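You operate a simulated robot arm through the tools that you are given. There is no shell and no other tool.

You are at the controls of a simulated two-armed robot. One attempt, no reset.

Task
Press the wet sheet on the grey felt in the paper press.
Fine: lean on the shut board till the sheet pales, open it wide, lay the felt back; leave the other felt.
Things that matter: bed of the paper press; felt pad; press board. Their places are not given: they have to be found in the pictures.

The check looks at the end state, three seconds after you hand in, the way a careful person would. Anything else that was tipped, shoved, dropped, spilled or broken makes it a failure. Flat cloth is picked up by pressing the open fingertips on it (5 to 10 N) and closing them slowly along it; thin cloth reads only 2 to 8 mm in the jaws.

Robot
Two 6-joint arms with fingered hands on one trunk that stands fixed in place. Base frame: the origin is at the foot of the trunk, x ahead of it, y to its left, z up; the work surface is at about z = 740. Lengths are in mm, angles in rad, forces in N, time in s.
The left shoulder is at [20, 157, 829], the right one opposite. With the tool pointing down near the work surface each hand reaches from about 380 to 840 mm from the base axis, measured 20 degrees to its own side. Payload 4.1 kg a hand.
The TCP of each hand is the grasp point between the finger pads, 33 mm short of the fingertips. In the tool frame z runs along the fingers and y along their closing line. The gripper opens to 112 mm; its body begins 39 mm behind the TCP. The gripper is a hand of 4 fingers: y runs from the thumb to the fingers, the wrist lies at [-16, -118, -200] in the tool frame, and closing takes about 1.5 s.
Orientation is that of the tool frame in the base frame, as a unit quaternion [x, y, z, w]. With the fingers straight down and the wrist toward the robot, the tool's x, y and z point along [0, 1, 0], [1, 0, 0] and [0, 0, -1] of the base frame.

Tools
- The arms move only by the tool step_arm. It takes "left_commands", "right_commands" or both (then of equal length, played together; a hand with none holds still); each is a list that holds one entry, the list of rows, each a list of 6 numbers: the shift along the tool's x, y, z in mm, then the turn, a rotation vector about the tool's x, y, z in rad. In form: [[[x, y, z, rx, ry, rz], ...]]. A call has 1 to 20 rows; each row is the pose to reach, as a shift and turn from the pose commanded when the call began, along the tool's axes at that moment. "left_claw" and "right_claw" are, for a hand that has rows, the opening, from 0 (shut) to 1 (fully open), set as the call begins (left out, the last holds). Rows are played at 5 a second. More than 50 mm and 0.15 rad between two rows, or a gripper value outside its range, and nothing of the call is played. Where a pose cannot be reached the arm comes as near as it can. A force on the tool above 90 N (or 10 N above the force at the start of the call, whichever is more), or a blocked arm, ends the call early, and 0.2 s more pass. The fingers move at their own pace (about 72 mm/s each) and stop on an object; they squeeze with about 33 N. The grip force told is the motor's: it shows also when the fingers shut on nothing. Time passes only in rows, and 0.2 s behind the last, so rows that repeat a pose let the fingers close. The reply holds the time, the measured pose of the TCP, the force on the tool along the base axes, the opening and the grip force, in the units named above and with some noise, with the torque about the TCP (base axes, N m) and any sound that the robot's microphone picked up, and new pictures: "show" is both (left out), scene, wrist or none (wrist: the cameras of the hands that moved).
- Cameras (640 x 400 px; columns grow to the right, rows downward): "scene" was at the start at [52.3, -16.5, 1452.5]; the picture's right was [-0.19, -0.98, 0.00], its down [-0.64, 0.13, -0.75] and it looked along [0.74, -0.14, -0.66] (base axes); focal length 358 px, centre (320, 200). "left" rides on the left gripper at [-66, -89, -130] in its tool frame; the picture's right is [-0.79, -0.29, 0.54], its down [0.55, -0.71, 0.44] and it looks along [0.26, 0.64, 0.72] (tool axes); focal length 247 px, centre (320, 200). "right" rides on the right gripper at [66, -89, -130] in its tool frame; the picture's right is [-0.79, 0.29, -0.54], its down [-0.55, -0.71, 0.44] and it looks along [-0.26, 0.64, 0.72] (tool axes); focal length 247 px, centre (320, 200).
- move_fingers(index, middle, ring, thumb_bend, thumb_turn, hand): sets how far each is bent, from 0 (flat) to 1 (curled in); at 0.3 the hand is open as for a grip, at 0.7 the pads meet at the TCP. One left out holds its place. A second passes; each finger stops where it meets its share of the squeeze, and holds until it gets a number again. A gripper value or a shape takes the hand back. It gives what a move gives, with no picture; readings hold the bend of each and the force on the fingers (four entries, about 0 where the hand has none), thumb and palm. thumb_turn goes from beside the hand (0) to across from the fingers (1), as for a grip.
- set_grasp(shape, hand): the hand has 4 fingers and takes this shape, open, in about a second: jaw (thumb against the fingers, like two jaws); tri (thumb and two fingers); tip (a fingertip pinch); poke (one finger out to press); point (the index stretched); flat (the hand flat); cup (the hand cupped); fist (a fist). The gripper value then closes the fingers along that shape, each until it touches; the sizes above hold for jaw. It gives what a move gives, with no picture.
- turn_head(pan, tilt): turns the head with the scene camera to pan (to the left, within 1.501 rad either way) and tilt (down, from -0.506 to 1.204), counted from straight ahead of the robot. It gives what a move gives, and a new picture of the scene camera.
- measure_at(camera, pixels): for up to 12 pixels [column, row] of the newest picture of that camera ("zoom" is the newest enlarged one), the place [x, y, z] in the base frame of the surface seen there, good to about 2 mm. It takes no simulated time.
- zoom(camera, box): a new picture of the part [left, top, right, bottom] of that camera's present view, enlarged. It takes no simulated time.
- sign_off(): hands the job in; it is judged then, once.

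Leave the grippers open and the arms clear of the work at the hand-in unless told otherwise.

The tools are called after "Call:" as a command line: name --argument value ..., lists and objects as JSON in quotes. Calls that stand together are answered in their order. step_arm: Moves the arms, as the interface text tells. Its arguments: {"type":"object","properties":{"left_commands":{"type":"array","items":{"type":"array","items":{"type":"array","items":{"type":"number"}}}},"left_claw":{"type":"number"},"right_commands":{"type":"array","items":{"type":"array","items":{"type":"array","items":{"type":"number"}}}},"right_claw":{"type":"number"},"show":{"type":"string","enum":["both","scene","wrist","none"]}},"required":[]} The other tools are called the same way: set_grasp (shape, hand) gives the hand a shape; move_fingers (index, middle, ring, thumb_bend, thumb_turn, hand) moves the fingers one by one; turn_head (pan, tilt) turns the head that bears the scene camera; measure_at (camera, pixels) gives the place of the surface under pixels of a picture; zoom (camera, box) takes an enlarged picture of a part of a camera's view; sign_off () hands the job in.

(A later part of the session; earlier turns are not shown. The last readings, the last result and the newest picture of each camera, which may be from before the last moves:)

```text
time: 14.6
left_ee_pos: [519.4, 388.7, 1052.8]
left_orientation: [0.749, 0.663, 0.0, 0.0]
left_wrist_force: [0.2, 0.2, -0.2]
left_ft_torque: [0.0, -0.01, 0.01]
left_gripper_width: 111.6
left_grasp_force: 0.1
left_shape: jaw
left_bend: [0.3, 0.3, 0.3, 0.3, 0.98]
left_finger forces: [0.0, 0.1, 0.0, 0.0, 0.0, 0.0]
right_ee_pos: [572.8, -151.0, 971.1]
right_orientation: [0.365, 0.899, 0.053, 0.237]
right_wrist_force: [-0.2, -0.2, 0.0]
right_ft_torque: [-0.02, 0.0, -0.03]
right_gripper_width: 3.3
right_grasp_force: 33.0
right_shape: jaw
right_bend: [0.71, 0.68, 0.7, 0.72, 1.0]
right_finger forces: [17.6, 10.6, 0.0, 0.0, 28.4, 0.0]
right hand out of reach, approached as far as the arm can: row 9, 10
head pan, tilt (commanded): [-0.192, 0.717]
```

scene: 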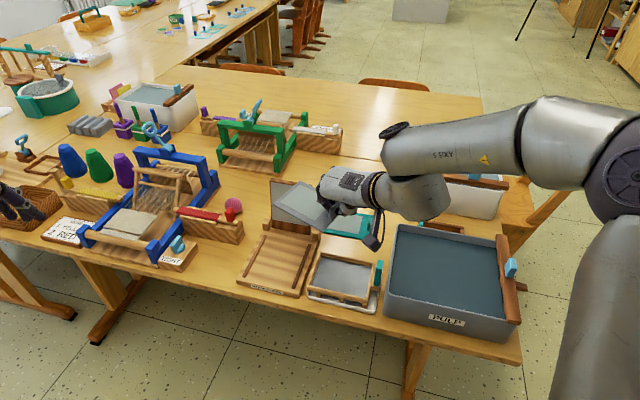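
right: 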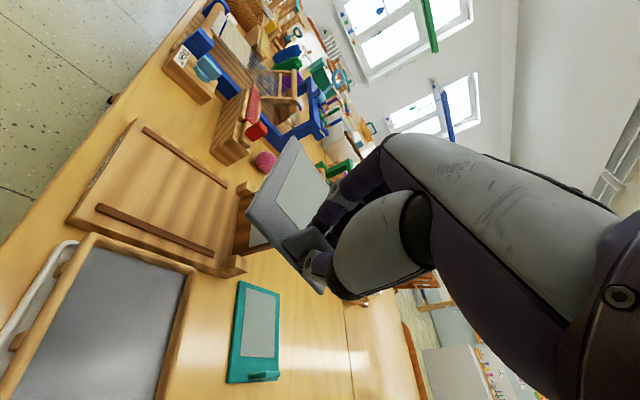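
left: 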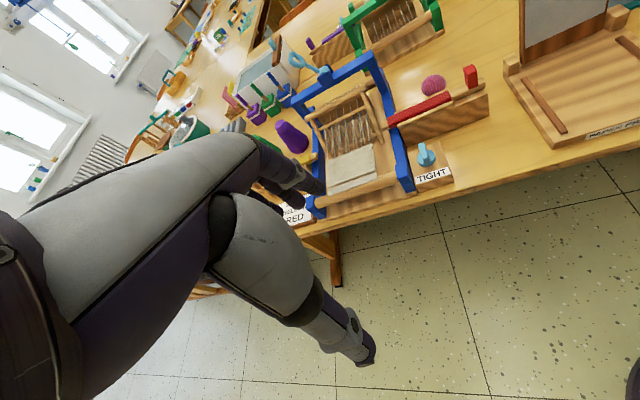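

The arm hit a wrist limit partway: at (573, −151, 971), turned only about 21°. The lean I picked with won't carry around fully. I'll take the lean out while turning the rest of the way in the air, with the felt staying over the bed side and clear of the board, and see what the arm reaches.

Call:
step_arm --right_commands '[[[10.6, 10.4, -3.2, 0.028, 0.003, 0.121], [21.1, 20.7, -6.4, 0.056, 0.006, 0.243], [31.7, 31.1, -9.6, 0.083, 0.009, 0.364], [42.3, 41.5, -12.8, 0.111, 0.012, 0.485], [52.9, 51.9, -16, 0.139, 0.015, 0.607], [63.4, 62.2, -19.1, 0.167, 0.017, 0.728], [74, 72.6, -22.3, 0.195, 0.02, 0.849], [84.6, 83, -25.5, 0.222, 0.023, 0.97], [95.1, 93.3, -28.7, 0.25, 0.026, 1.092], [105.7, 103.7, -31.9, 0.278, 0.029, 1.213]]]' --show "both"

```text
time: 16.8
left_ee_pos: [519.5, 388.1, 1051.6]
left_orientation: [0.749, 0.663, 0.0, -0.001]
left_wrist_force: [0.0, -0.7, -0.1]
left_ft_torque: [0.02, 0.01, 0.0]
left_gripper_width: 111.7
left_grasp_force: 0.1
left_shape: jaw
left_bend: [0.3, 0.3, 0.3, 0.3, 0.98]
left_finger forces: [0.0, 0.0, 0.1, 0.0, 0.1, 0.0]
right_ee_pos: [558.8, 0.9, 987.1]
right_orientation: [0.837, 0.533, 0.066, 0.102]
right_wrist_force: [0.0, -0.4, -0.5]
right_ft_torque: [0.02, 0.02, -0.03]
right_gripper_width: 3.3
right_grasp_force: 33.0
right_shape: jaw
right_bend: [0.71, 0.68, 0.7, 0.72, 1.0]
right_finger forces: [17.7, 10.5, 0.0, 0.0, 28.2, 0.0]
head pan, tilt (commanded): [-0.192, 0.717]
```

scene: 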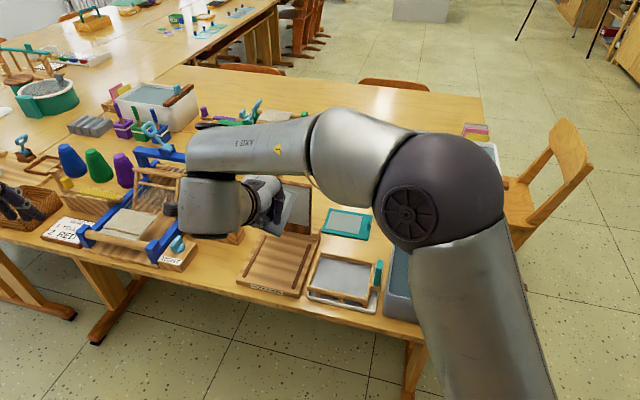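
right: 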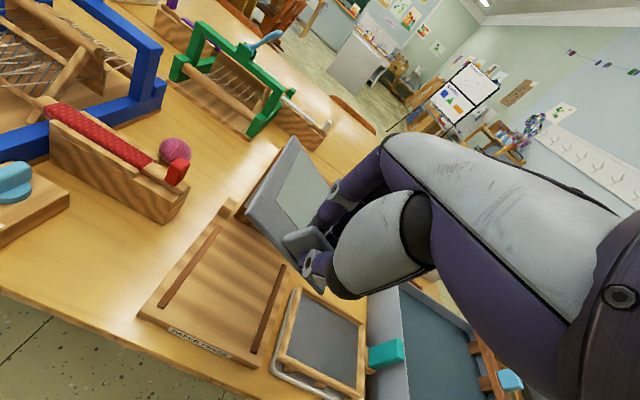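

The full turn works with an upright hand: (559, 1, 987). The felt now tilts about 22° sideways. I'll try leaning back toward +v here, in steps about tool y, to level the felt and find the limit.

Call:
step_arm --right_commands '[[[0, 0, 0, 0, -0.1, 0], [0, 0, 0, 0, -0.2, 0], [0, 0, 0, 0, -0.3, 0], [0, 0, 0, 0, -0.38, 0]]]' --show "both"

```text
time: 17.8
left_ee_pos: [518.7, 388.5, 1052.1]
left_orientation: [0.749, 0.663, 0.001, 0.0]
left_wrist_force: [-1.0, 0.1, -0.1]
left_ft_torque: [-0.04, -0.01, 0.01]
left_gripper_width: 111.6
left_grasp_force: 0.0
left_shape: jaw
left_bend: [0.3, 0.3, 0.3, 0.3, 0.98]
left_finger forces: [0.0, 0.0, 0.0, 0.0, 0.0, 0.1]
right_ee_pos: [557.6, -0.6, 986.8]
right_orientation: [0.835, 0.504, -0.095, 0.201]
right_wrist_force: [0.6, -0.3, 0.4]
right_ft_torque: [0.02, 0.03, -0.01]
right_gripper_width: 3.3
right_grasp_force: 33.0
right_shape: jaw
right_bend: [0.71, 0.68, 0.7, 0.72, 1.0]
right_finger forces: [17.5, 10.6, 0.0, 0.1, 28.1, 0.0]
head pan, tilt (commanded): [-0.192, 0.717]
```

scene: 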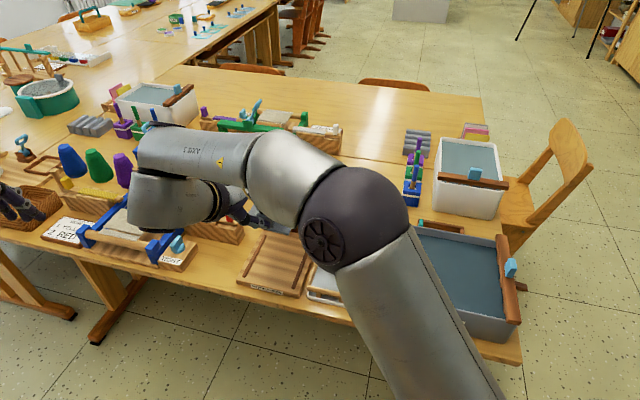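
right: 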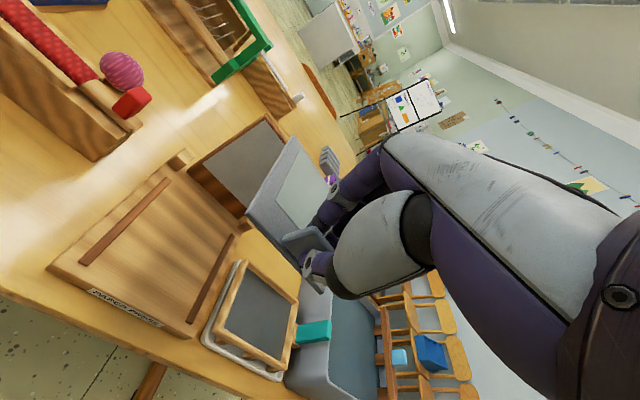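

That lean was reachable too, so only the path mattered. Next I'll measure how the felt sits in the hand from the right camera.

Call:
zoom --camera "right" --box '[160, 100, 400, 320]'

```text
1.82 times, centred on (280, 210) of right
```

zoom: 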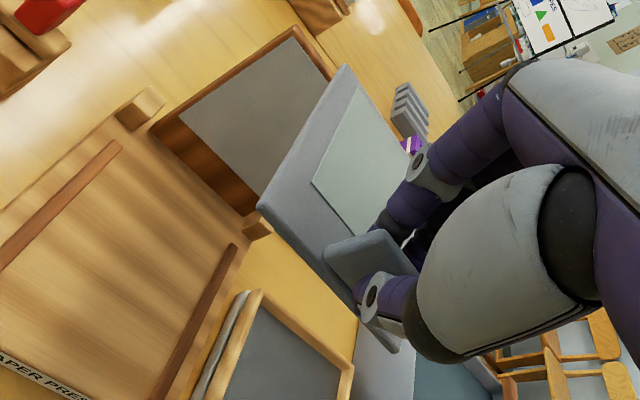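

Call:
measure_at --camera "zoom" --pixels '[[262, 207], [347, 70], [398, 345], [318, 185], [370, 95], [330, 255], [415, 265], [300, 240], [350, 120], [300, 150], [345, 290], [375, 240]]'

```text
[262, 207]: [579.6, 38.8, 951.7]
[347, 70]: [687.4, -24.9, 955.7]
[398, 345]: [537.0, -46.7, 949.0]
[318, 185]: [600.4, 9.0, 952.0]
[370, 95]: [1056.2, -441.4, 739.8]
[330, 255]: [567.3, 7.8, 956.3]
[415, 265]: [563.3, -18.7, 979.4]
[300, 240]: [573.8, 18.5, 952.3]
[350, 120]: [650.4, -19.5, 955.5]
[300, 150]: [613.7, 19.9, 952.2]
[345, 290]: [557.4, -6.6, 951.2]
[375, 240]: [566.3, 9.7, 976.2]
```

The felt sits nearly level, with the tab end about 2–3 mm from the TCP in plan. It needs about +4° of yaw, and the TCP belongs at about (572, 3). Before descending, I'll measure the heights of things under the hand and wrist: knob (178,243), block (175,258), blue loom bar (150,250), red stick (232,217).

Call:
measure_at --camera "scene" --pixels '[[178, 243], [175, 258], [150, 255], [232, 240], [215, 232], [200, 240], [95, 232], [120, 245], [160, 240], [150, 250], [240, 228], [185, 262]]'

Call:
measure_at --camera "left" --pixels '[[426, 152], [430, 175], [405, 160], [385, 100], [470, 75], [480, 105], [395, 140], [330, 195], [440, 105], [433, 85]]'

```text
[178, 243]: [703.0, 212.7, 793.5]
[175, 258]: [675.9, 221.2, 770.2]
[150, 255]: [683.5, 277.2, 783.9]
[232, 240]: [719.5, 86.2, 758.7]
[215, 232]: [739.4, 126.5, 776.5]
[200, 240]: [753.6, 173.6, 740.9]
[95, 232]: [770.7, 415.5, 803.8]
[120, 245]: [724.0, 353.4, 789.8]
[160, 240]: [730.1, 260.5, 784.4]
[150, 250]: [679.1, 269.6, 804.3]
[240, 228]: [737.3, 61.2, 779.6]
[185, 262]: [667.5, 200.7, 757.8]
```

```text
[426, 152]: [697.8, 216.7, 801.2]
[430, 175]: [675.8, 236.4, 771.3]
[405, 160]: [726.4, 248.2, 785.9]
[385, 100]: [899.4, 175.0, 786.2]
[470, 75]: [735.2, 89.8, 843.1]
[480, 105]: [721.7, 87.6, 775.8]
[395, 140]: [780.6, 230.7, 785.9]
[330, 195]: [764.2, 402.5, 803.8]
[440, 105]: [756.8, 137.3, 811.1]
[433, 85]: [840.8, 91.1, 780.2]
```

Nothing tall stands under the hand's path (all of it at x > 660). I'll turn +4°, shift to (572, 3) and descend to z ≈ 830, where I'll measure the felt against the rails.

Call:
step_arm --right_commands '[[[10.1, 11.1, -1.1, -0.0253, 0.0168, -0.0631], [24.5, 1.5, 35, -0.0253, 0.0168, -0.0631], [39, -8.1, 71.1, -0.0253, 0.0168, -0.0631], [53.4, -17.7, 107.1, -0.0253, 0.0168, -0.0631], [66.8, -26.5, 140.5, -0.0253, 0.0168, -0.0631], [66.8, -26.5, 140.5, -0.0253, 0.0168, -0.0631]]]' --show "both"

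Call:
zoom --camera "right" --box '[120, 80, 400, 330]'

```text
time: 19.2
left_ee_pos: [518.5, 388.8, 1052.2]
left_orientation: [0.749, 0.662, 0.0, 0.0]
left_wrist_force: [0.8, 0.5, 0.1]
left_ft_torque: [-0.02, 0.01, -0.03]
left_gripper_width: 111.7
left_grasp_force: 0.0
left_shape: jaw
left_bend: [0.3, 0.3, 0.3, 0.3, 0.98]
left_finger forces: [0.0, 0.1, 0.0, 0.1, 0.1, 0.0]
right_ee_pos: [573.0, 4.2, 829.9]
right_orientation: [0.816, 0.534, -0.086, 0.204]
right_wrist_force: [0.3, 0.2, 0.3]
right_ft_torque: [0.0, -0.03, 0.01]
right_gripper_width: 3.2
right_grasp_force: 33.4
right_shape: jaw
right_bend: [0.71, 0.68, 0.7, 0.72, 1.0]
right_finger forces: [17.5, 10.6, 0.0, 0.0, 28.2, 0.0]
head pan, tilt (commanded): [-0.192, 0.717]
```

scene: 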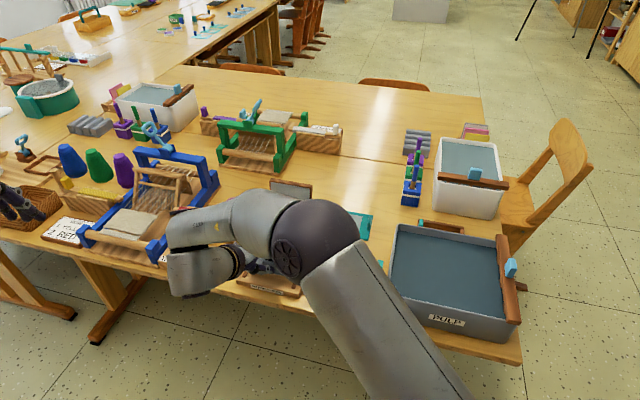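
right: 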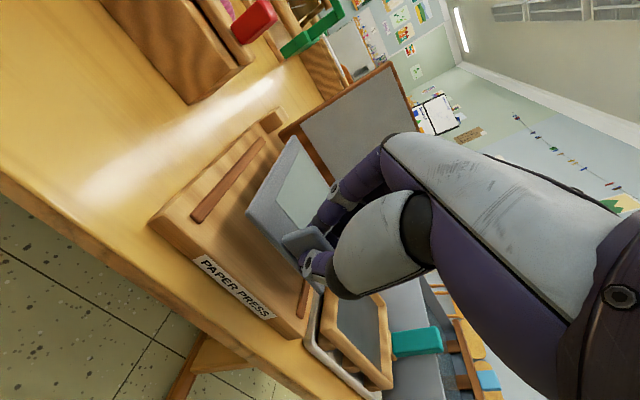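

```text
1.60 times, centred on (260, 205) of right
```

zoom: 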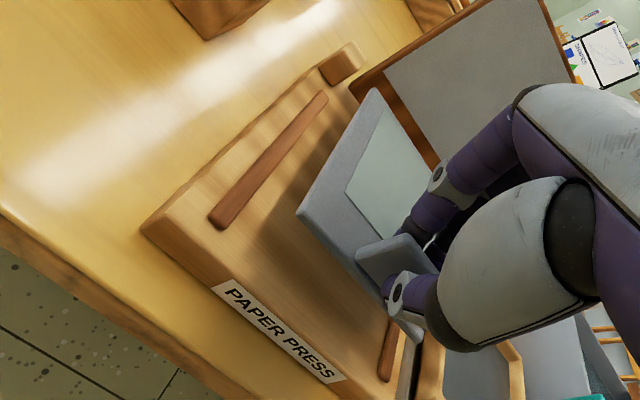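

Call:
measure_at --camera "zoom" --pixels '[[299, 214], [373, 92], [421, 340], [350, 190], [217, 222], [324, 98], [385, 372], [320, 245], [340, 150], [360, 285], [145, 228], [315, 185]]'

```text
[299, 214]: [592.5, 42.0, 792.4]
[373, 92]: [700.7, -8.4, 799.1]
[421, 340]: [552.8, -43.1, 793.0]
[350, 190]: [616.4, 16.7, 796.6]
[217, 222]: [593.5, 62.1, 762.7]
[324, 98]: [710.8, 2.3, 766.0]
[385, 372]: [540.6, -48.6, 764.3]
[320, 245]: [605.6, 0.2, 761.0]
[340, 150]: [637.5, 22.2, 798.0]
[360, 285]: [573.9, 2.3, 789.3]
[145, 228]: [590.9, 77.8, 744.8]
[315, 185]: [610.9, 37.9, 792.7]
```

Excellent: the felt now spans a = 519–638 and b = 195–289, between the rails (187–298) and aligned with them. Its far end is 6 mm high, so I'll level the pitch by 0.05 rad and lower 24 mm in two steps.

Call:
step_arm --right_commands '[[[0, 1, 0, 0.0467, 0.0035, -0.0176], [4.3, -1.9, 10.8, 0.0467, 0.0035, -0.0176], [8.6, -4.8, 21.7, 0.0467, 0.0035, -0.0176], [8.6, -4.8, 21.7, 0.0467, 0.0035, -0.0176]]]' --show "wrist"

Call:
zoom --camera "right" --box '[120, 80, 400, 330]'

```text
time: 20.2
left_ee_pos: [519.0, 389.2, 1052.2]
left_orientation: [0.749, 0.663, 0.0, 0.0]
left_wrist_force: [0.1, -0.1, 1.2]
left_ft_torque: [-0.04, -0.03, 0.01]
left_gripper_width: 112.0
left_grasp_force: 0.1
left_shape: jaw
left_bend: [0.3, 0.3, 0.3, 0.3, 0.98]
left_finger forces: [0.0, 0.0, 0.0, 0.0, 0.1, 0.1]
right_ee_pos: [573.3, 3.6, 805.7]
right_orientation: [0.816, 0.539, -0.1, 0.183]
right_wrist_force: [-0.7, 0.6, 0.5]
right_ft_torque: [0.01, 0.0, 0.0]
right_gripper_width: 3.3
right_grasp_force: 32.6
right_shape: jaw
right_bend: [0.71, 0.68, 0.7, 0.72, 1.0]
right_finger forces: [17.6, 10.7, 0.0, 0.1, 28.2, 0.0]
head pan, tilt (commanded): [-0.192, 0.717]
```

right: 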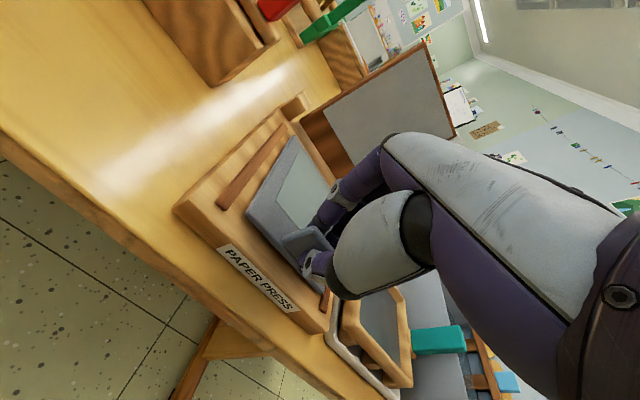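

```text
1.60 times, centred on (260, 205) of right
```

zoom: 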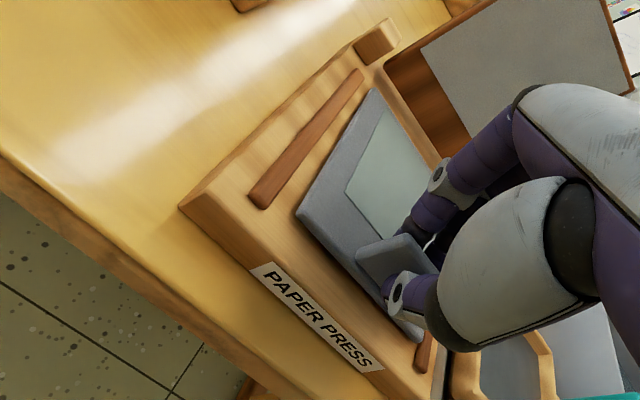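

Call:
measure_at --camera "zoom" --pixels '[[299, 214], [373, 92], [421, 340], [350, 190], [258, 203], [360, 72], [340, 150], [320, 235], [425, 160], [400, 115], [310, 130]]'

```text
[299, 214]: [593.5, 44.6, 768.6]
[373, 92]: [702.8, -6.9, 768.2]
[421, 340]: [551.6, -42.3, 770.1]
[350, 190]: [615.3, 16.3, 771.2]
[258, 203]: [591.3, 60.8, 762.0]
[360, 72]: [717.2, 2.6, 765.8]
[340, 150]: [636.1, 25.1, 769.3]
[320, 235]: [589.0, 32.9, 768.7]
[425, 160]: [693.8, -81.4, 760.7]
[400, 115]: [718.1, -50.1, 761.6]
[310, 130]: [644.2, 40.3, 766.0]
```

The felt is level at z ≈ 769, 2–3 mm above the bed, within the rails (a = 518–640, b = 195–291). I'll lower 2.5 mm and then open the hand to 0.35.

Call:
step_arm --right_commands '[[[0.9, -0.6, 2.3, 0, 0, 0], [0.9, -0.6, 2.3, 0, 0, 0]]]' --show "none"

Call:
step_arm --right_commands '[[[0, 0, 0, 0, 0, 0], [0, 0, 0, 0, 0, 0], [0, 0, 0, 0, 0, 0], [0, 0, 0, 0, 0, 0]]]' --right_claw 0.3 --show "wrist"

Call:
zoom --camera "right" --box '[120, 80, 400, 330]'

```text
time: 20.8
left_ee_pos: [517.5, 387.8, 1052.2]
left_orientation: [0.749, 0.663, 0.0, 0.0]
left_wrist_force: [-0.2, 0.3, 0.8]
left_ft_torque: [-0.01, -0.01, 0.01]
left_gripper_width: 111.7
left_grasp_force: 0.0
left_shape: jaw
left_bend: [0.3, 0.3, 0.3, 0.3, 0.98]
left_finger forces: [0.0, 0.0, 0.0, 0.0, 0.0, 0.1]
right_ee_pos: [572.9, 2.8, 803.4]
right_orientation: [0.816, 0.539, -0.1, 0.183]
right_wrist_force: [-0.3, 1.0, 0.2]
right_ft_torque: [0.01, -0.02, -0.01]
right_gripper_width: 3.4
right_grasp_force: 33.5
right_shape: jaw
right_bend: [0.71, 0.68, 0.7, 0.72, 1.0]
right_finger forces: [17.5, 10.4, 0.1, 0.1, 28.3, 0.0]
head pan, tilt (commanded): [-0.192, 0.717]
```

```text
time: 21.8
left_ee_pos: [518.4, 388.8, 1051.4]
left_orientation: [0.749, 0.663, 0.0, 0.0]
left_wrist_force: [0.2, -0.3, 0.2]
left_ft_torque: [-0.01, -0.01, -0.02]
left_gripper_width: 111.6
left_grasp_force: 0.2
left_shape: jaw
left_bend: [0.3, 0.3, 0.3, 0.3, 0.98]
left_finger forces: [0.1, 0.0, 0.0, 0.0, 0.1, 0.0]
right_ee_pos: [572.3, 3.6, 802.6]
right_orientation: [0.816, 0.539, -0.1, 0.183]
right_wrist_force: [1.3, -0.6, -0.2]
right_ft_torque: [0.03, 0.0, -0.01]
right_gripper_width: 32.9
right_grasp_force: 0.0
right_shape: jaw
right_bend: [0.76, 0.53, 0.51, 0.74, 1.0]
right_finger forces: [0.0, 0.0, 0.1, 0.0, 0.0, 0.0]
head pan, tilt (commanded): [-0.192, 0.717]
```

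right: 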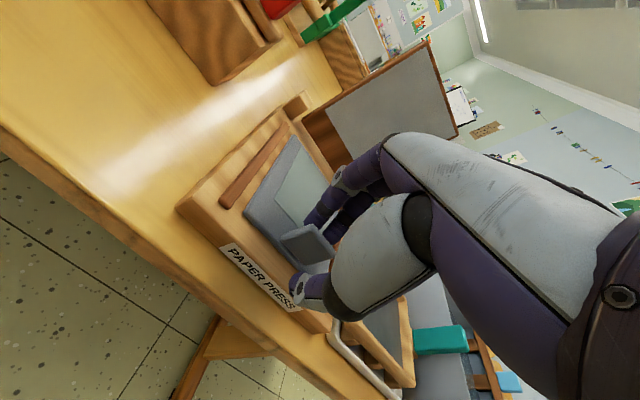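

```text
1.60 times, centred on (260, 205) of right
```

zoom: 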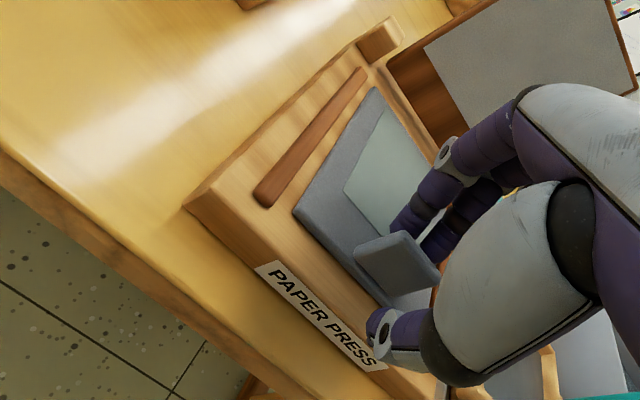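

The felt is free: it lies flat in the bed between the rails with the tab facing the front. I'll raise the right hand straight up 160 mm and take it back to its parking place on the right.

Call:
step_arm --right_commands '[[[-14.4, 7.6, -36.5, 0, 0, 0], [-28.8, 15.3, -73, 0, 0, 0], [-43.3, 22.9, -109.5, 0, 0, 0], [-57.7, 30.5, -146, 0, 0, 0], [-92.3, 45.3, -137.5, 0.018, 0.0495, -0.0345], [-126.9, 60, -128.9, 0.0359, 0.099, -0.069], [-161.5, 74.8, -120.4, 0.0538, 0.1485, -0.1035], [-196.1, 89.5, -111.8, 0.0717, 0.198, -0.138], [-230.7, 104.3, -103.3, 0.0896, 0.2475, -0.1725], [-265.3, 119, -94.7, 0.1076, 0.297, -0.207], [-299.9, 133.8, -86.2, 0.1255, 0.3465, -0.2415], [-334.5, 148.5, -77.6, 0.1434, 0.396, -0.276]]]' --show "both"

Call:
zoom --camera "scene" --box '[220, 170, 360, 300]'

```text
time: 24.4
left_ee_pos: [518.3, 389.4, 1051.7]
left_orientation: [0.749, 0.662, 0.0, 0.0]
left_wrist_force: [0.0, 0.1, -0.2]
left_ft_torque: [-0.01, -0.01, -0.05]
left_gripper_width: 111.5
left_grasp_force: 0.1
left_shape: jaw
left_bend: [0.3, 0.3, 0.3, 0.3, 0.98]
left_finger forces: [0.0, 0.1, 0.1, 0.0, 0.1, 0.0]
right_ee_pos: [575.5, -301.0, 1025.0]
right_orientation: [0.749, 0.663, 0.0, -0.001]
right_wrist_force: [-0.1, 0.8, 0.4]
right_ft_torque: [-0.05, 0.06, -0.02]
right_gripper_width: 33.4
right_grasp_force: 0.1
right_shape: jaw
right_bend: [0.76, 0.53, 0.51, 0.74, 1.0]
right_finger forces: [0.0, 0.0, 0.0, 0.0, 0.0, 0.0]
head pan, tilt (commanded): [-0.192, 0.717]
```

scene: 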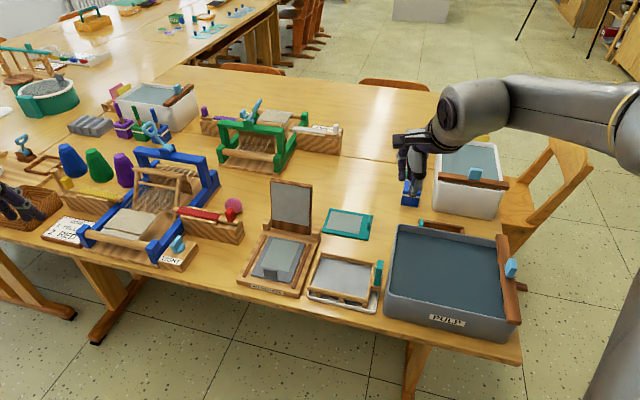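
right: 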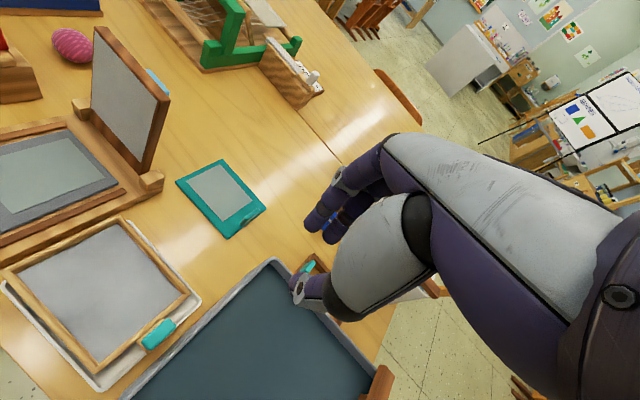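

```text
3.08 times, centred on (290, 235) of scene
```

zoom: 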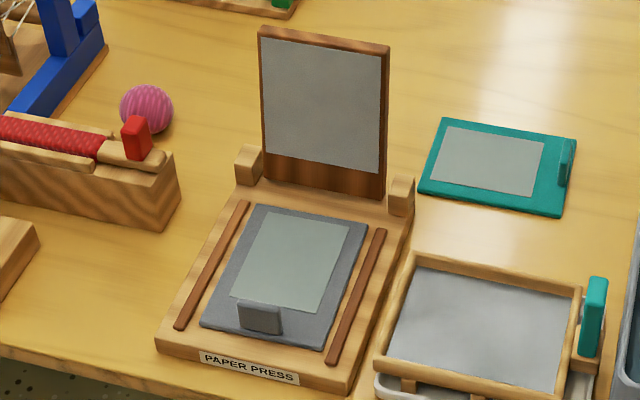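

The felt lies in the bed with the sheet facing up. I'll measure its corners, the tab and the board, so I know that the shut board will clear the tab.

Call:
measure_at --camera "zoom" --pixels '[[204, 324], [322, 346], [260, 209], [364, 228], [240, 303], [282, 311], [261, 320], [263, 213], [232, 295], [318, 313], [260, 320], [300, 260]]'

Call:
measure_at --camera "zoom" --pixels '[[262, 30], [388, 48], [268, 183], [380, 200], [265, 160], [380, 172], [260, 36], [385, 55], [320, 38], [247, 160], [402, 190], [325, 180]]'

```text
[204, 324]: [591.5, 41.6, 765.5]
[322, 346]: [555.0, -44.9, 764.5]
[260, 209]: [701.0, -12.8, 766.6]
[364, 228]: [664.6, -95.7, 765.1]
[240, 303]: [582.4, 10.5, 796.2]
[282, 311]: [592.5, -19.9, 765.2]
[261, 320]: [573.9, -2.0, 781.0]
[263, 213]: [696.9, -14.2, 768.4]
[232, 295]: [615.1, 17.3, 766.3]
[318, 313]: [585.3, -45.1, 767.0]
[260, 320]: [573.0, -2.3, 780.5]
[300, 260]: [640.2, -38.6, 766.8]
```

```text
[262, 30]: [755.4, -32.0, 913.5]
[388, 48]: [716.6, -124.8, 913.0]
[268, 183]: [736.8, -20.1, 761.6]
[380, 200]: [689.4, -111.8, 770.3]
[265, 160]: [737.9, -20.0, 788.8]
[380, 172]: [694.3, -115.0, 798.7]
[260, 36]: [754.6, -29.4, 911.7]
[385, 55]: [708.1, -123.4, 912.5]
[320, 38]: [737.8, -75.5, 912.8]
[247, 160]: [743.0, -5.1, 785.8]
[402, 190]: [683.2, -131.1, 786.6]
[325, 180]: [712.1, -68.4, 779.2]
```

Everything is in order: the felt spans a = 519–642 with the tab at a = 521–531, and the shut board's front edge should come to a ≈ 542, clear of the tab. The left hand will close the board by caging its top edge. First I'll shape the left fingers to a moderate gap.

Call:
move_fingers --hand "left" --index 0.5 --middle 0.5 --ring 0.5 --thumb_bend 0.6 --thumb_turn 1.0

Call:
step_arm --left_commands '[[[-36.2, 22.9, 5.6, -0.022, -0.0034, 0.026], [-72.4, 45.7, 11.2, -0.044, -0.0068, 0.052], [-108.7, 68.6, 16.8, -0.066, -0.0103, 0.079], [-144.9, 91.4, 22.3, -0.087, -0.0137, 0.105], [-181.1, 114.3, 27.9, -0.109, -0.0171, 0.131], [-217.3, 137.2, 33.5, -0.131, -0.0205, 0.157], [-253.5, 160, 39.1, -0.153, -0.0239, 0.183], [-289.7, 182.9, 44.7, -0.175, -0.0273, 0.209], [-326, 205.7, 50.3, -0.197, -0.0308, 0.236], [-362.2, 228.6, 55.8, -0.218, -0.0342, 0.262], [-398.4, 251.4, 61.4, -0.24, -0.0376, 0.288], [-434.6, 274.3, 67, -0.262, -0.041, 0.314]]]' --show "both"

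```text
time: 25.4
left_ee_pos: [517.6, 388.6, 1053.1]
left_orientation: [0.749, 0.663, 0.0, -0.001]
left_wrist_force: [-0.9, 0.8, 0.2]
left_ft_torque: [0.01, -0.01, -0.02]
left_gripper_width: 44.2
left_grasp_force: 0.0
left_shape: fingers
left_bend: [0.5, 0.5, 0.5, 0.6, 1.0]
left_finger forces: [0.0, 0.0, 0.0, 0.0, 0.1, 0.0]
right_ee_pos: [574.8, -301.2, 1024.4]
right_orientation: [0.749, 0.663, 0.0, 0.0]
right_wrist_force: [0.9, -0.1, -0.1]
right_ft_torque: [-0.04, 0.02, -0.01]
right_gripper_width: 33.5
right_grasp_force: 0.0
right_shape: jaw
right_bend: [0.76, 0.53, 0.51, 0.74, 1.0]
right_finger forces: [0.1, 0.0, 0.0, 0.1, 0.0, 0.0]
head pan, tilt (commanded): [-0.192, 0.717]
```

```text
time: 28.0
left_ee_pos: [736.0, -75.6, 988.1]
left_orientation: [0.836, 0.532, 0.071, 0.112]
left_wrist_force: [1.0, -0.1, 0.2]
left_ft_torque: [-0.02, -0.01, -0.02]
left_gripper_width: 44.2
left_grasp_force: 0.0
left_shape: fingers
left_bend: [0.5, 0.5, 0.5, 0.6, 1.0]
left_finger forces: [0.0, 0.1, 0.0, 0.0, 0.0, 0.1]
right_ee_pos: [574.9, -300.4, 1025.3]
right_orientation: [0.749, 0.663, 0.0, 0.0]
right_wrist_force: [0.3, 1.1, 0.9]
right_ft_torque: [-0.06, 0.01, 0.0]
right_gripper_width: 32.9
right_grasp_force: 0.1
right_shape: jaw
right_bend: [0.76, 0.53, 0.51, 0.74, 1.0]
right_finger forces: [0.0, 0.0, 0.0, 0.1, 0.0, 0.0]
head pan, tilt (commanded): [-0.192, 0.717]
```

scene: 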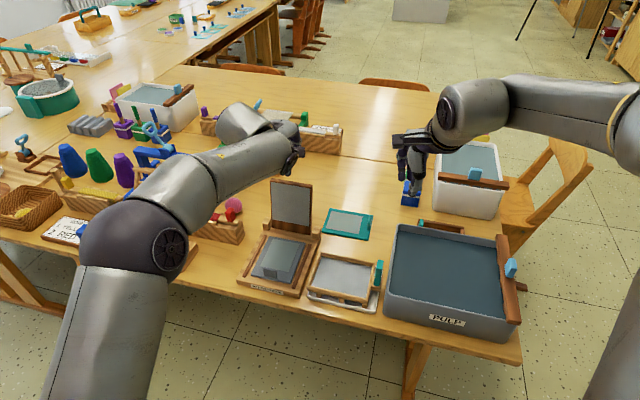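
left: 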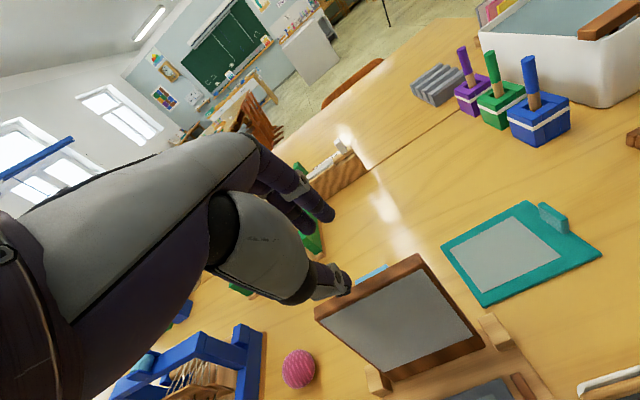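

The left hand is above the board top with a 44 mm gap. I'll measure the fingertips (330,215) and (310,228), thumb tip (343,285) and board edge to check the fore-aft alignment.

Call:
zoom --camera "left" --box '[240, 150, 480, 350]'

Call:
measure_at --camera "left" --pixels '[[328, 215], [310, 228], [343, 283], [338, 275], [348, 290], [360, 295], [410, 262], [372, 275], [320, 310], [418, 257]]'

```text
2.00 times, centred on (360, 250) of left
```

zoom: 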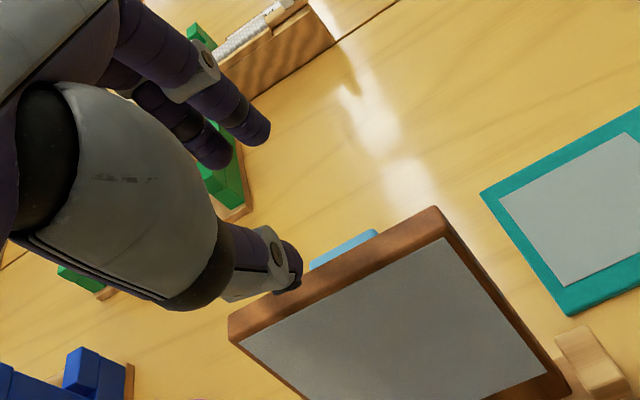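

```text
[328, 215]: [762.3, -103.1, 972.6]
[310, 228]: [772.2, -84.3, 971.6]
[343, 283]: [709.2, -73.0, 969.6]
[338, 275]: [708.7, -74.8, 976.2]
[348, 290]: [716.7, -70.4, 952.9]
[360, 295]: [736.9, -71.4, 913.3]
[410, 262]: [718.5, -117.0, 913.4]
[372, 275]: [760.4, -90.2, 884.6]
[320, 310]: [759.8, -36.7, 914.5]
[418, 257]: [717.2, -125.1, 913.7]
```

Fingers are at a ≈ 729 and the thumb at a ≈ 685, on either side of the board top (a = 694–703, z = 914). I'll lower 68 mm so the fingertips stand about 17 mm below the board's top edge, above the handle.

Call:
step_arm --left_commands '[[[0, -8.9, 32.8, 0, 0, 0], [0, -17.9, 65.6, 0, 0, 0], [0, -17.9, 65.6, 0, 0, 0]]]' --show "both"

Call:
zoom --camera "left" --box '[240, 150, 480, 350]'

Call:
zoom --camera "scene" --box '[220, 120, 360, 250]'

```text
time: 28.8
left_ee_pos: [736.0, -76.2, 921.0]
left_orientation: [0.837, 0.532, 0.07, 0.111]
left_wrist_force: [-1.2, 0.5, 0.4]
left_ft_torque: [0.03, -0.02, -0.05]
left_gripper_width: 44.0
left_grasp_force: 0.5
left_shape: fingers
left_bend: [0.5, 0.5, 0.5, 0.6, 1.0]
left_finger forces: [0.0, 0.1, 0.1, 0.0, 0.4, 0.0]
right_ee_pos: [574.8, -302.6, 1025.2]
right_orientation: [0.749, 0.662, 0.0, 0.0]
right_wrist_force: [-0.2, -0.3, 0.0]
right_ft_torque: [0.03, -0.02, 0.01]
right_gripper_width: 33.2
right_grasp_force: 0.1
right_shape: jaw
right_bend: [0.76, 0.53, 0.51, 0.74, 1.0]
right_finger forces: [0.1, 0.1, 0.1, 0.1, 0.1, 0.0]
head pan, tilt (commanded): [-0.192, 0.717]
```

scene: 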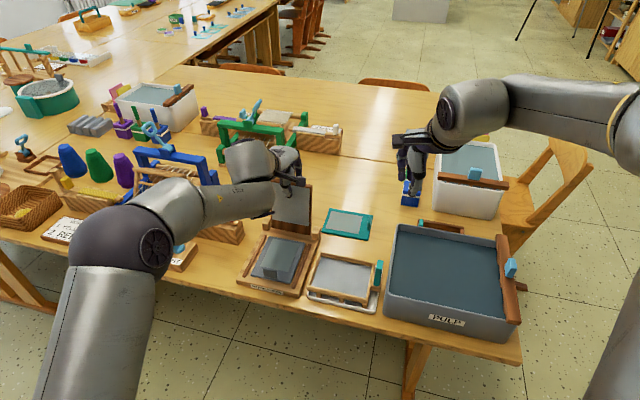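
left: 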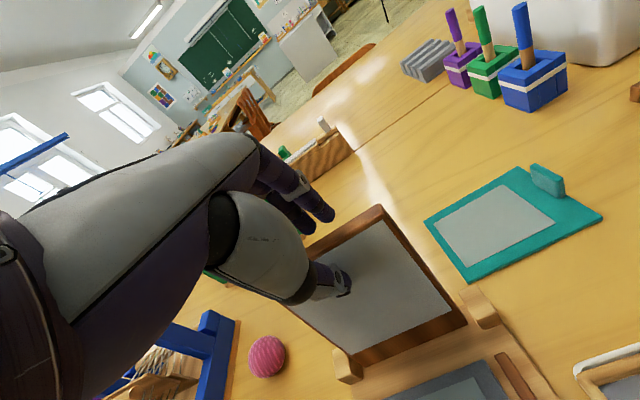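

```text
2.00 times, centred on (360, 250) of left
```

zoom: 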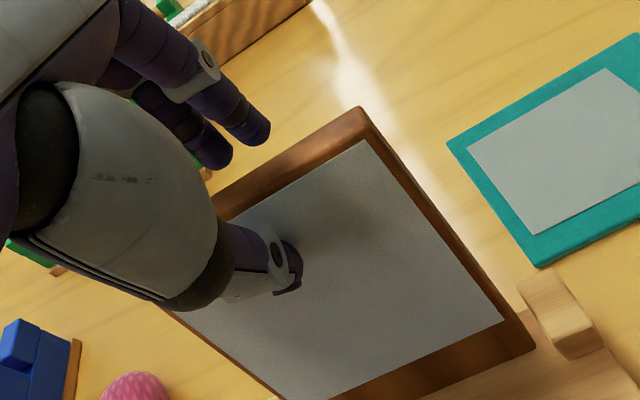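

```text
3.08 times, centred on (290, 185) of scene
```

zoom: 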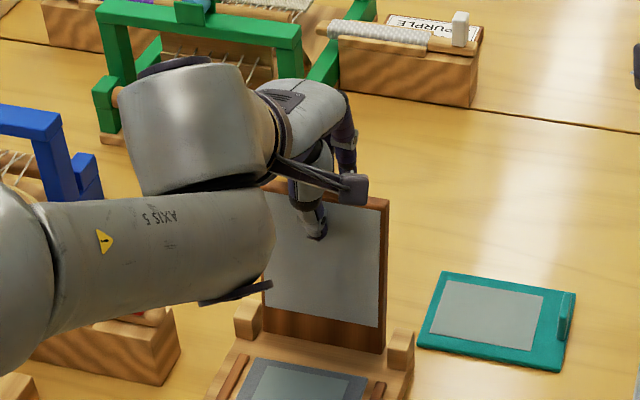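

The board edge sits between thumb (front) and fingers (back). I'll ease back 14 mm so the fingers meet the board's back, then narrow the gap so the board can't swing freely.

Call:
step_arm --left_commands '[[[0, -6.3, -3.1, 0, 0, 0], [0, -12.6, -6.3, 0, 0, 0]]]' --show "none"

Call:
move_fingers --hand "left" --index 0.53 --middle 0.53 --ring 0.53 --thumb_bend 0.64

Call:
zoom --camera "left" --box '[240, 150, 480, 350]'

```text
time: 29.4
left_ee_pos: [724.9, -70.2, 921.8]
left_orientation: [0.837, 0.531, 0.071, 0.111]
left_wrist_force: [-0.8, 0.0, -0.3]
left_ft_torque: [0.01, 0.01, 0.03]
left_gripper_width: 44.2
left_grasp_force: 0.1
left_shape: fingers
left_bend: [0.5, 0.5, 0.5, 0.6, 1.0]
left_finger forces: [0.0, 0.0, 0.1, 0.0, 0.0, 0.0]
right_ee_pos: [573.5, -300.6, 1023.3]
right_orientation: [0.749, 0.663, 0.0, -0.001]
right_wrist_force: [0.1, -0.3, 0.1]
right_ft_torque: [-0.02, 0.0, -0.01]
right_gripper_width: 33.5
right_grasp_force: 0.2
right_shape: jaw
right_bend: [0.76, 0.53, 0.51, 0.74, 1.0]
right_finger forces: [0.0, 0.0, 0.0, 0.1, 0.0, 0.0]
head pan, tilt (commanded): [-0.192, 0.717]
```

```text
time: 30.4
left_ee_pos: [724.8, -70.4, 922.2]
left_orientation: [0.837, 0.532, 0.07, 0.112]
left_wrist_force: [0.8, 0.3, 0.3]
left_ft_torque: [-0.01, -0.02, -0.05]
left_gripper_width: 34.6
left_grasp_force: 0.1
left_shape: fingers
left_bend: [0.53, 0.53, 0.53, 0.64, 1.0]
left_finger forces: [0.1, 0.0, 0.0, 0.1, 0.0, 0.0]
right_ee_pos: [575.0, -301.3, 1024.5]
right_orientation: [0.749, 0.662, 0.0, 0.0]
right_wrist_force: [0.2, -0.9, -0.8]
right_ft_torque: [0.01, 0.01, 0.03]
right_gripper_width: 33.2
right_grasp_force: 0.1
right_shape: jaw
right_bend: [0.76, 0.53, 0.51, 0.74, 1.0]
right_finger forces: [0.0, 0.0, 0.0, 0.1, 0.0, 0.0]
head pan, tilt (commanded): [-0.192, 0.717]
```

```text
2.00 times, centred on (360, 250) of left
```

zoom: 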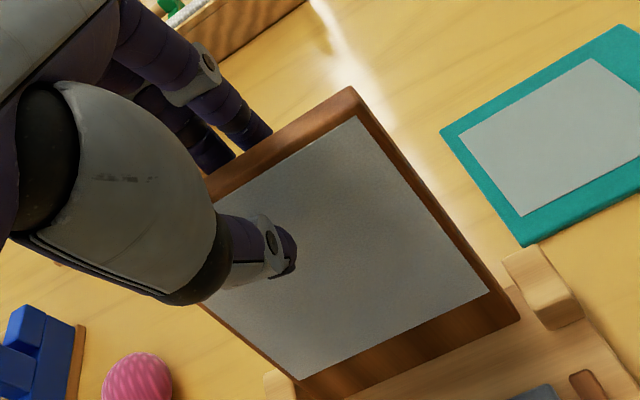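

The gap is 35 mm with the fingers just behind the top edge. Next I'll pull the board gently forward past vertical, with the thumb ahead of it to catch it.

Call:
step_arm --left_commands '[[[0, -9.9, -3.7, -0.02, 0, 0], [0, -21.4, -6.9, -0.04, 0, 0], [0, -30.4, -8.3, -0.06, 0, 0], [0, -39.6, -8.7, -0.08, 0, 0], [0, -39.6, -8.7, -0.08, 0, 0]]]' --show "both"

Call:
zoom --camera "scene" --box '[220, 120, 360, 280]'

```text
time: 31.6
left_ee_pos: [687.1, -53.2, 920.1]
left_orientation: [0.831, 0.529, 0.091, 0.145]
left_wrist_force: [-0.3, 0.2, -0.3]
left_ft_torque: [0.0, 0.03, 0.0]
left_gripper_width: 34.6
left_grasp_force: 0.0
left_shape: fingers
left_bend: [0.53, 0.53, 0.53, 0.64, 1.0]
left_finger forces: [0.0, 0.0, 0.1, 0.1, 0.1, 0.1]
right_ee_pos: [573.9, -302.0, 1024.9]
right_orientation: [0.749, 0.663, 0.0, 0.001]
right_wrist_force: [-0.4, -0.1, 1.0]
right_ft_torque: [0.01, 0.02, -0.01]
right_gripper_width: 33.2
right_grasp_force: 0.1
right_shape: jaw
right_bend: [0.76, 0.53, 0.51, 0.74, 1.0]
right_finger forces: [0.0, 0.0, 0.0, 0.1, 0.0, 0.0]
head pan, tilt (commanded): [-0.192, 0.717]
```

scene: 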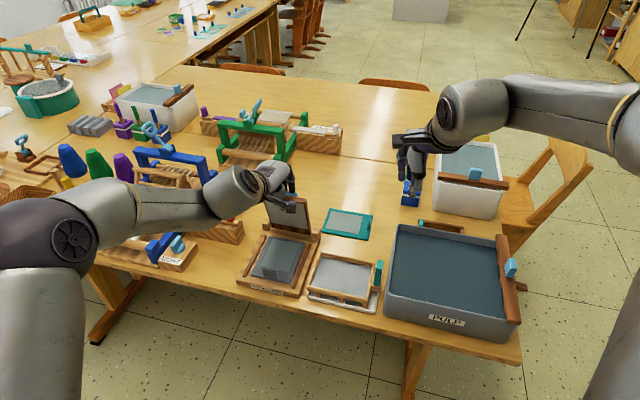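
left: 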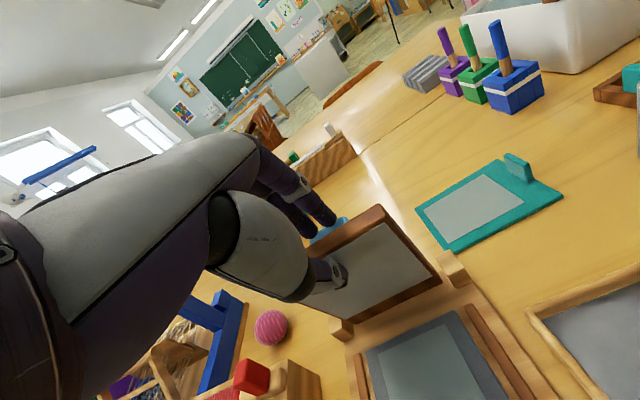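

```text
2.50 times, centred on (290, 200) of scene
```

zoom: 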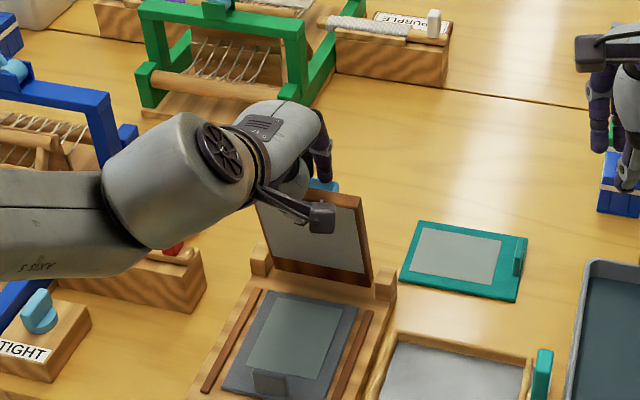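

The board has come forward with the hand. I'll measure its top edge and face to find its present angle.

Call:
measure_at --camera "left" --pixels '[[380, 210], [384, 222], [438, 283], [420, 295], [325, 228], [340, 225], [345, 265], [330, 215], [345, 275], [365, 215], [322, 262], [360, 290]]'

```text
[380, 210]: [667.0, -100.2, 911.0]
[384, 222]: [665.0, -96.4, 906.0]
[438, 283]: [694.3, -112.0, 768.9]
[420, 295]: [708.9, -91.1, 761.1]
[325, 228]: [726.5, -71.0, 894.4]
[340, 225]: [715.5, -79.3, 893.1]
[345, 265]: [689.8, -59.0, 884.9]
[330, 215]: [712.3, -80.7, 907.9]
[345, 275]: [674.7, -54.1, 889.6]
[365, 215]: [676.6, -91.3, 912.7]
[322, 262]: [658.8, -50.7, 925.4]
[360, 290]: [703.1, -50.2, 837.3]
```

The board now stands about 78° open, leaning forward, and is supported softly. I'll keep swinging it down along its arc to about 50°, tilting the hand with it.

Call:
step_arm --left_commands '[[[0, -11.7, 0.2, -0.055, 0, 0], [0, -24.6, 0.3, -0.11, 0, 0], [0, -37.6, 1.7, -0.16, 0, 0], [0, -50.2, 4.1, -0.215, 0, 0], [0, -62.7, 7.7, -0.267, 0, 0], [0, -74.7, 12.2, -0.319, 0, 0]]]' --show "both"

Call:
zoom --camera "scene" --box '[200, 140, 360, 300]'

```text
time: 33.0
left_ee_pos: [621.8, -114.3, 937.2]
left_orientation: [0.785, 0.543, 0.182, 0.234]
left_wrist_force: [0.0, 0.0, 1.1]
left_ft_torque: [-0.02, 0.02, -0.05]
left_gripper_width: 34.4
left_grasp_force: 0.1
left_shape: fingers
left_bend: [0.53, 0.53, 0.53, 0.64, 1.0]
left_finger forces: [0.0, 0.1, 0.0, 0.0, 0.0, 0.0]
left hand out of reach, approached as far as the arm can: row 1, 2, 3, 4, 5, 6
right_ee_pos: [574.3, -300.8, 1025.5]
right_orientation: [0.749, 0.662, 0.001, 0.0]
right_wrist_force: [-0.1, 0.5, -0.9]
right_ft_torque: [-0.04, 0.02, 0.02]
right_gripper_width: 33.3
right_grasp_force: 0.1
right_shape: jaw
right_bend: [0.76, 0.53, 0.51, 0.74, 1.0]
right_finger forces: [0.0, 0.0, 0.0, 0.1, 0.1, 0.1]
head pan, tilt (commanded): [-0.192, 0.717]
```

scene: 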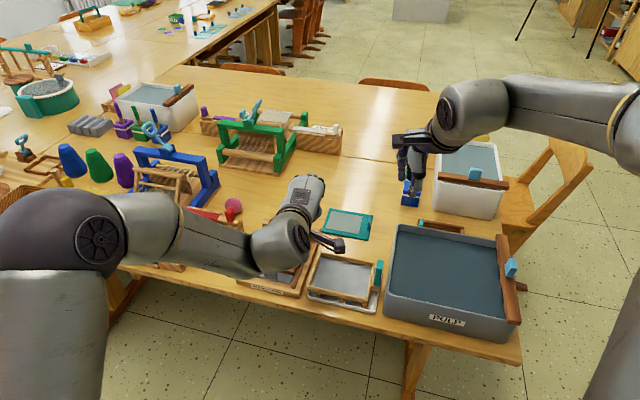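
left: 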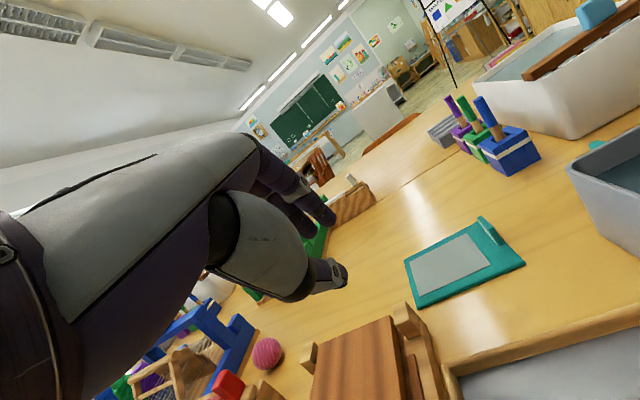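

```text
2.50 times, centred on (280, 220) of scene
```

zoom: 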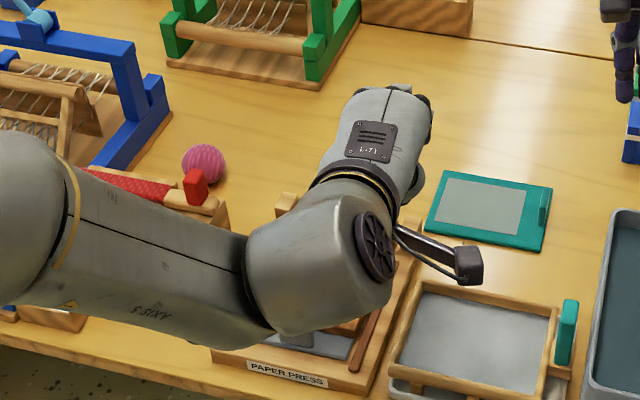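

The arm reached a limit and swung aside, and the board seems to have dropped shut on its own. I'll check the board's present position before anything else.

Call:
measure_at --camera "left" --pixels '[[350, 345], [385, 330], [330, 370], [400, 380], [360, 390], [310, 385], [410, 320], [418, 370], [308, 355], [375, 325]]'

Call:
zoom --camera "left" --box '[240, 260, 480, 400]'

```text
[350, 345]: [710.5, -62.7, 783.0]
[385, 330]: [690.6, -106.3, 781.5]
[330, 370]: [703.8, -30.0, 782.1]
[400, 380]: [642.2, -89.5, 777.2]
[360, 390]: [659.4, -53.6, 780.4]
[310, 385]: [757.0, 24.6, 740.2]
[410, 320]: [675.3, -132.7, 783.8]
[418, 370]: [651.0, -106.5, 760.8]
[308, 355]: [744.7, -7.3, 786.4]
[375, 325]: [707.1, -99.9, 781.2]
```

```text
2.67 times, centred on (360, 330) of left
```

zoom: 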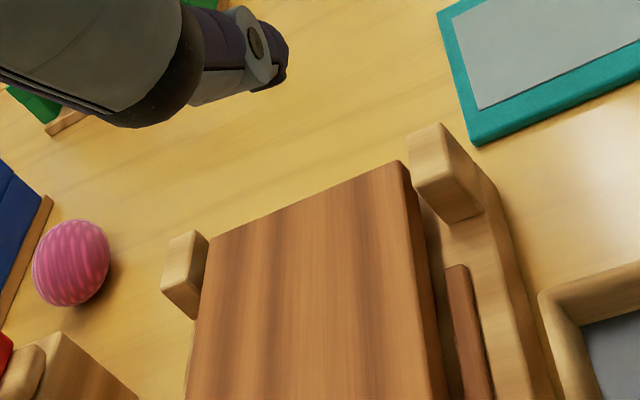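

The board lies shut and flat (top z ≈ 781) and nothing around it moved. I'll lift the left hand up and to the left, straightening it, so I can view the shut press.

Call:
step_arm --left_commands '[[[15, 8, -35, 0.086, -0.008, 0.011], [50, -5, -55, 0.171, -0.016, 0.021], [95, -15, -75, 0.257, -0.024, 0.032], [140, -25, -90, 0.343, -0.032, 0.042], [180, -35, -105, 0.429, -0.04, 0.053], [212, -43, -116, 0.514, -0.048, 0.063], [242.7, -48.9, -125, 0.6, -0.056, 0.074]]]' --show "both"

Call:
zoom --camera "scene" --box '[220, 180, 360, 300]'

```text
refused: row 3 steps farther than a row can; nothing moved
```

```text
3.33 times, centred on (290, 240) of scene
```

zoom: 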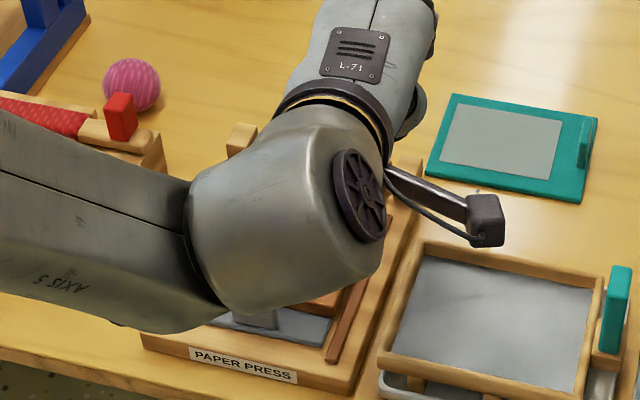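

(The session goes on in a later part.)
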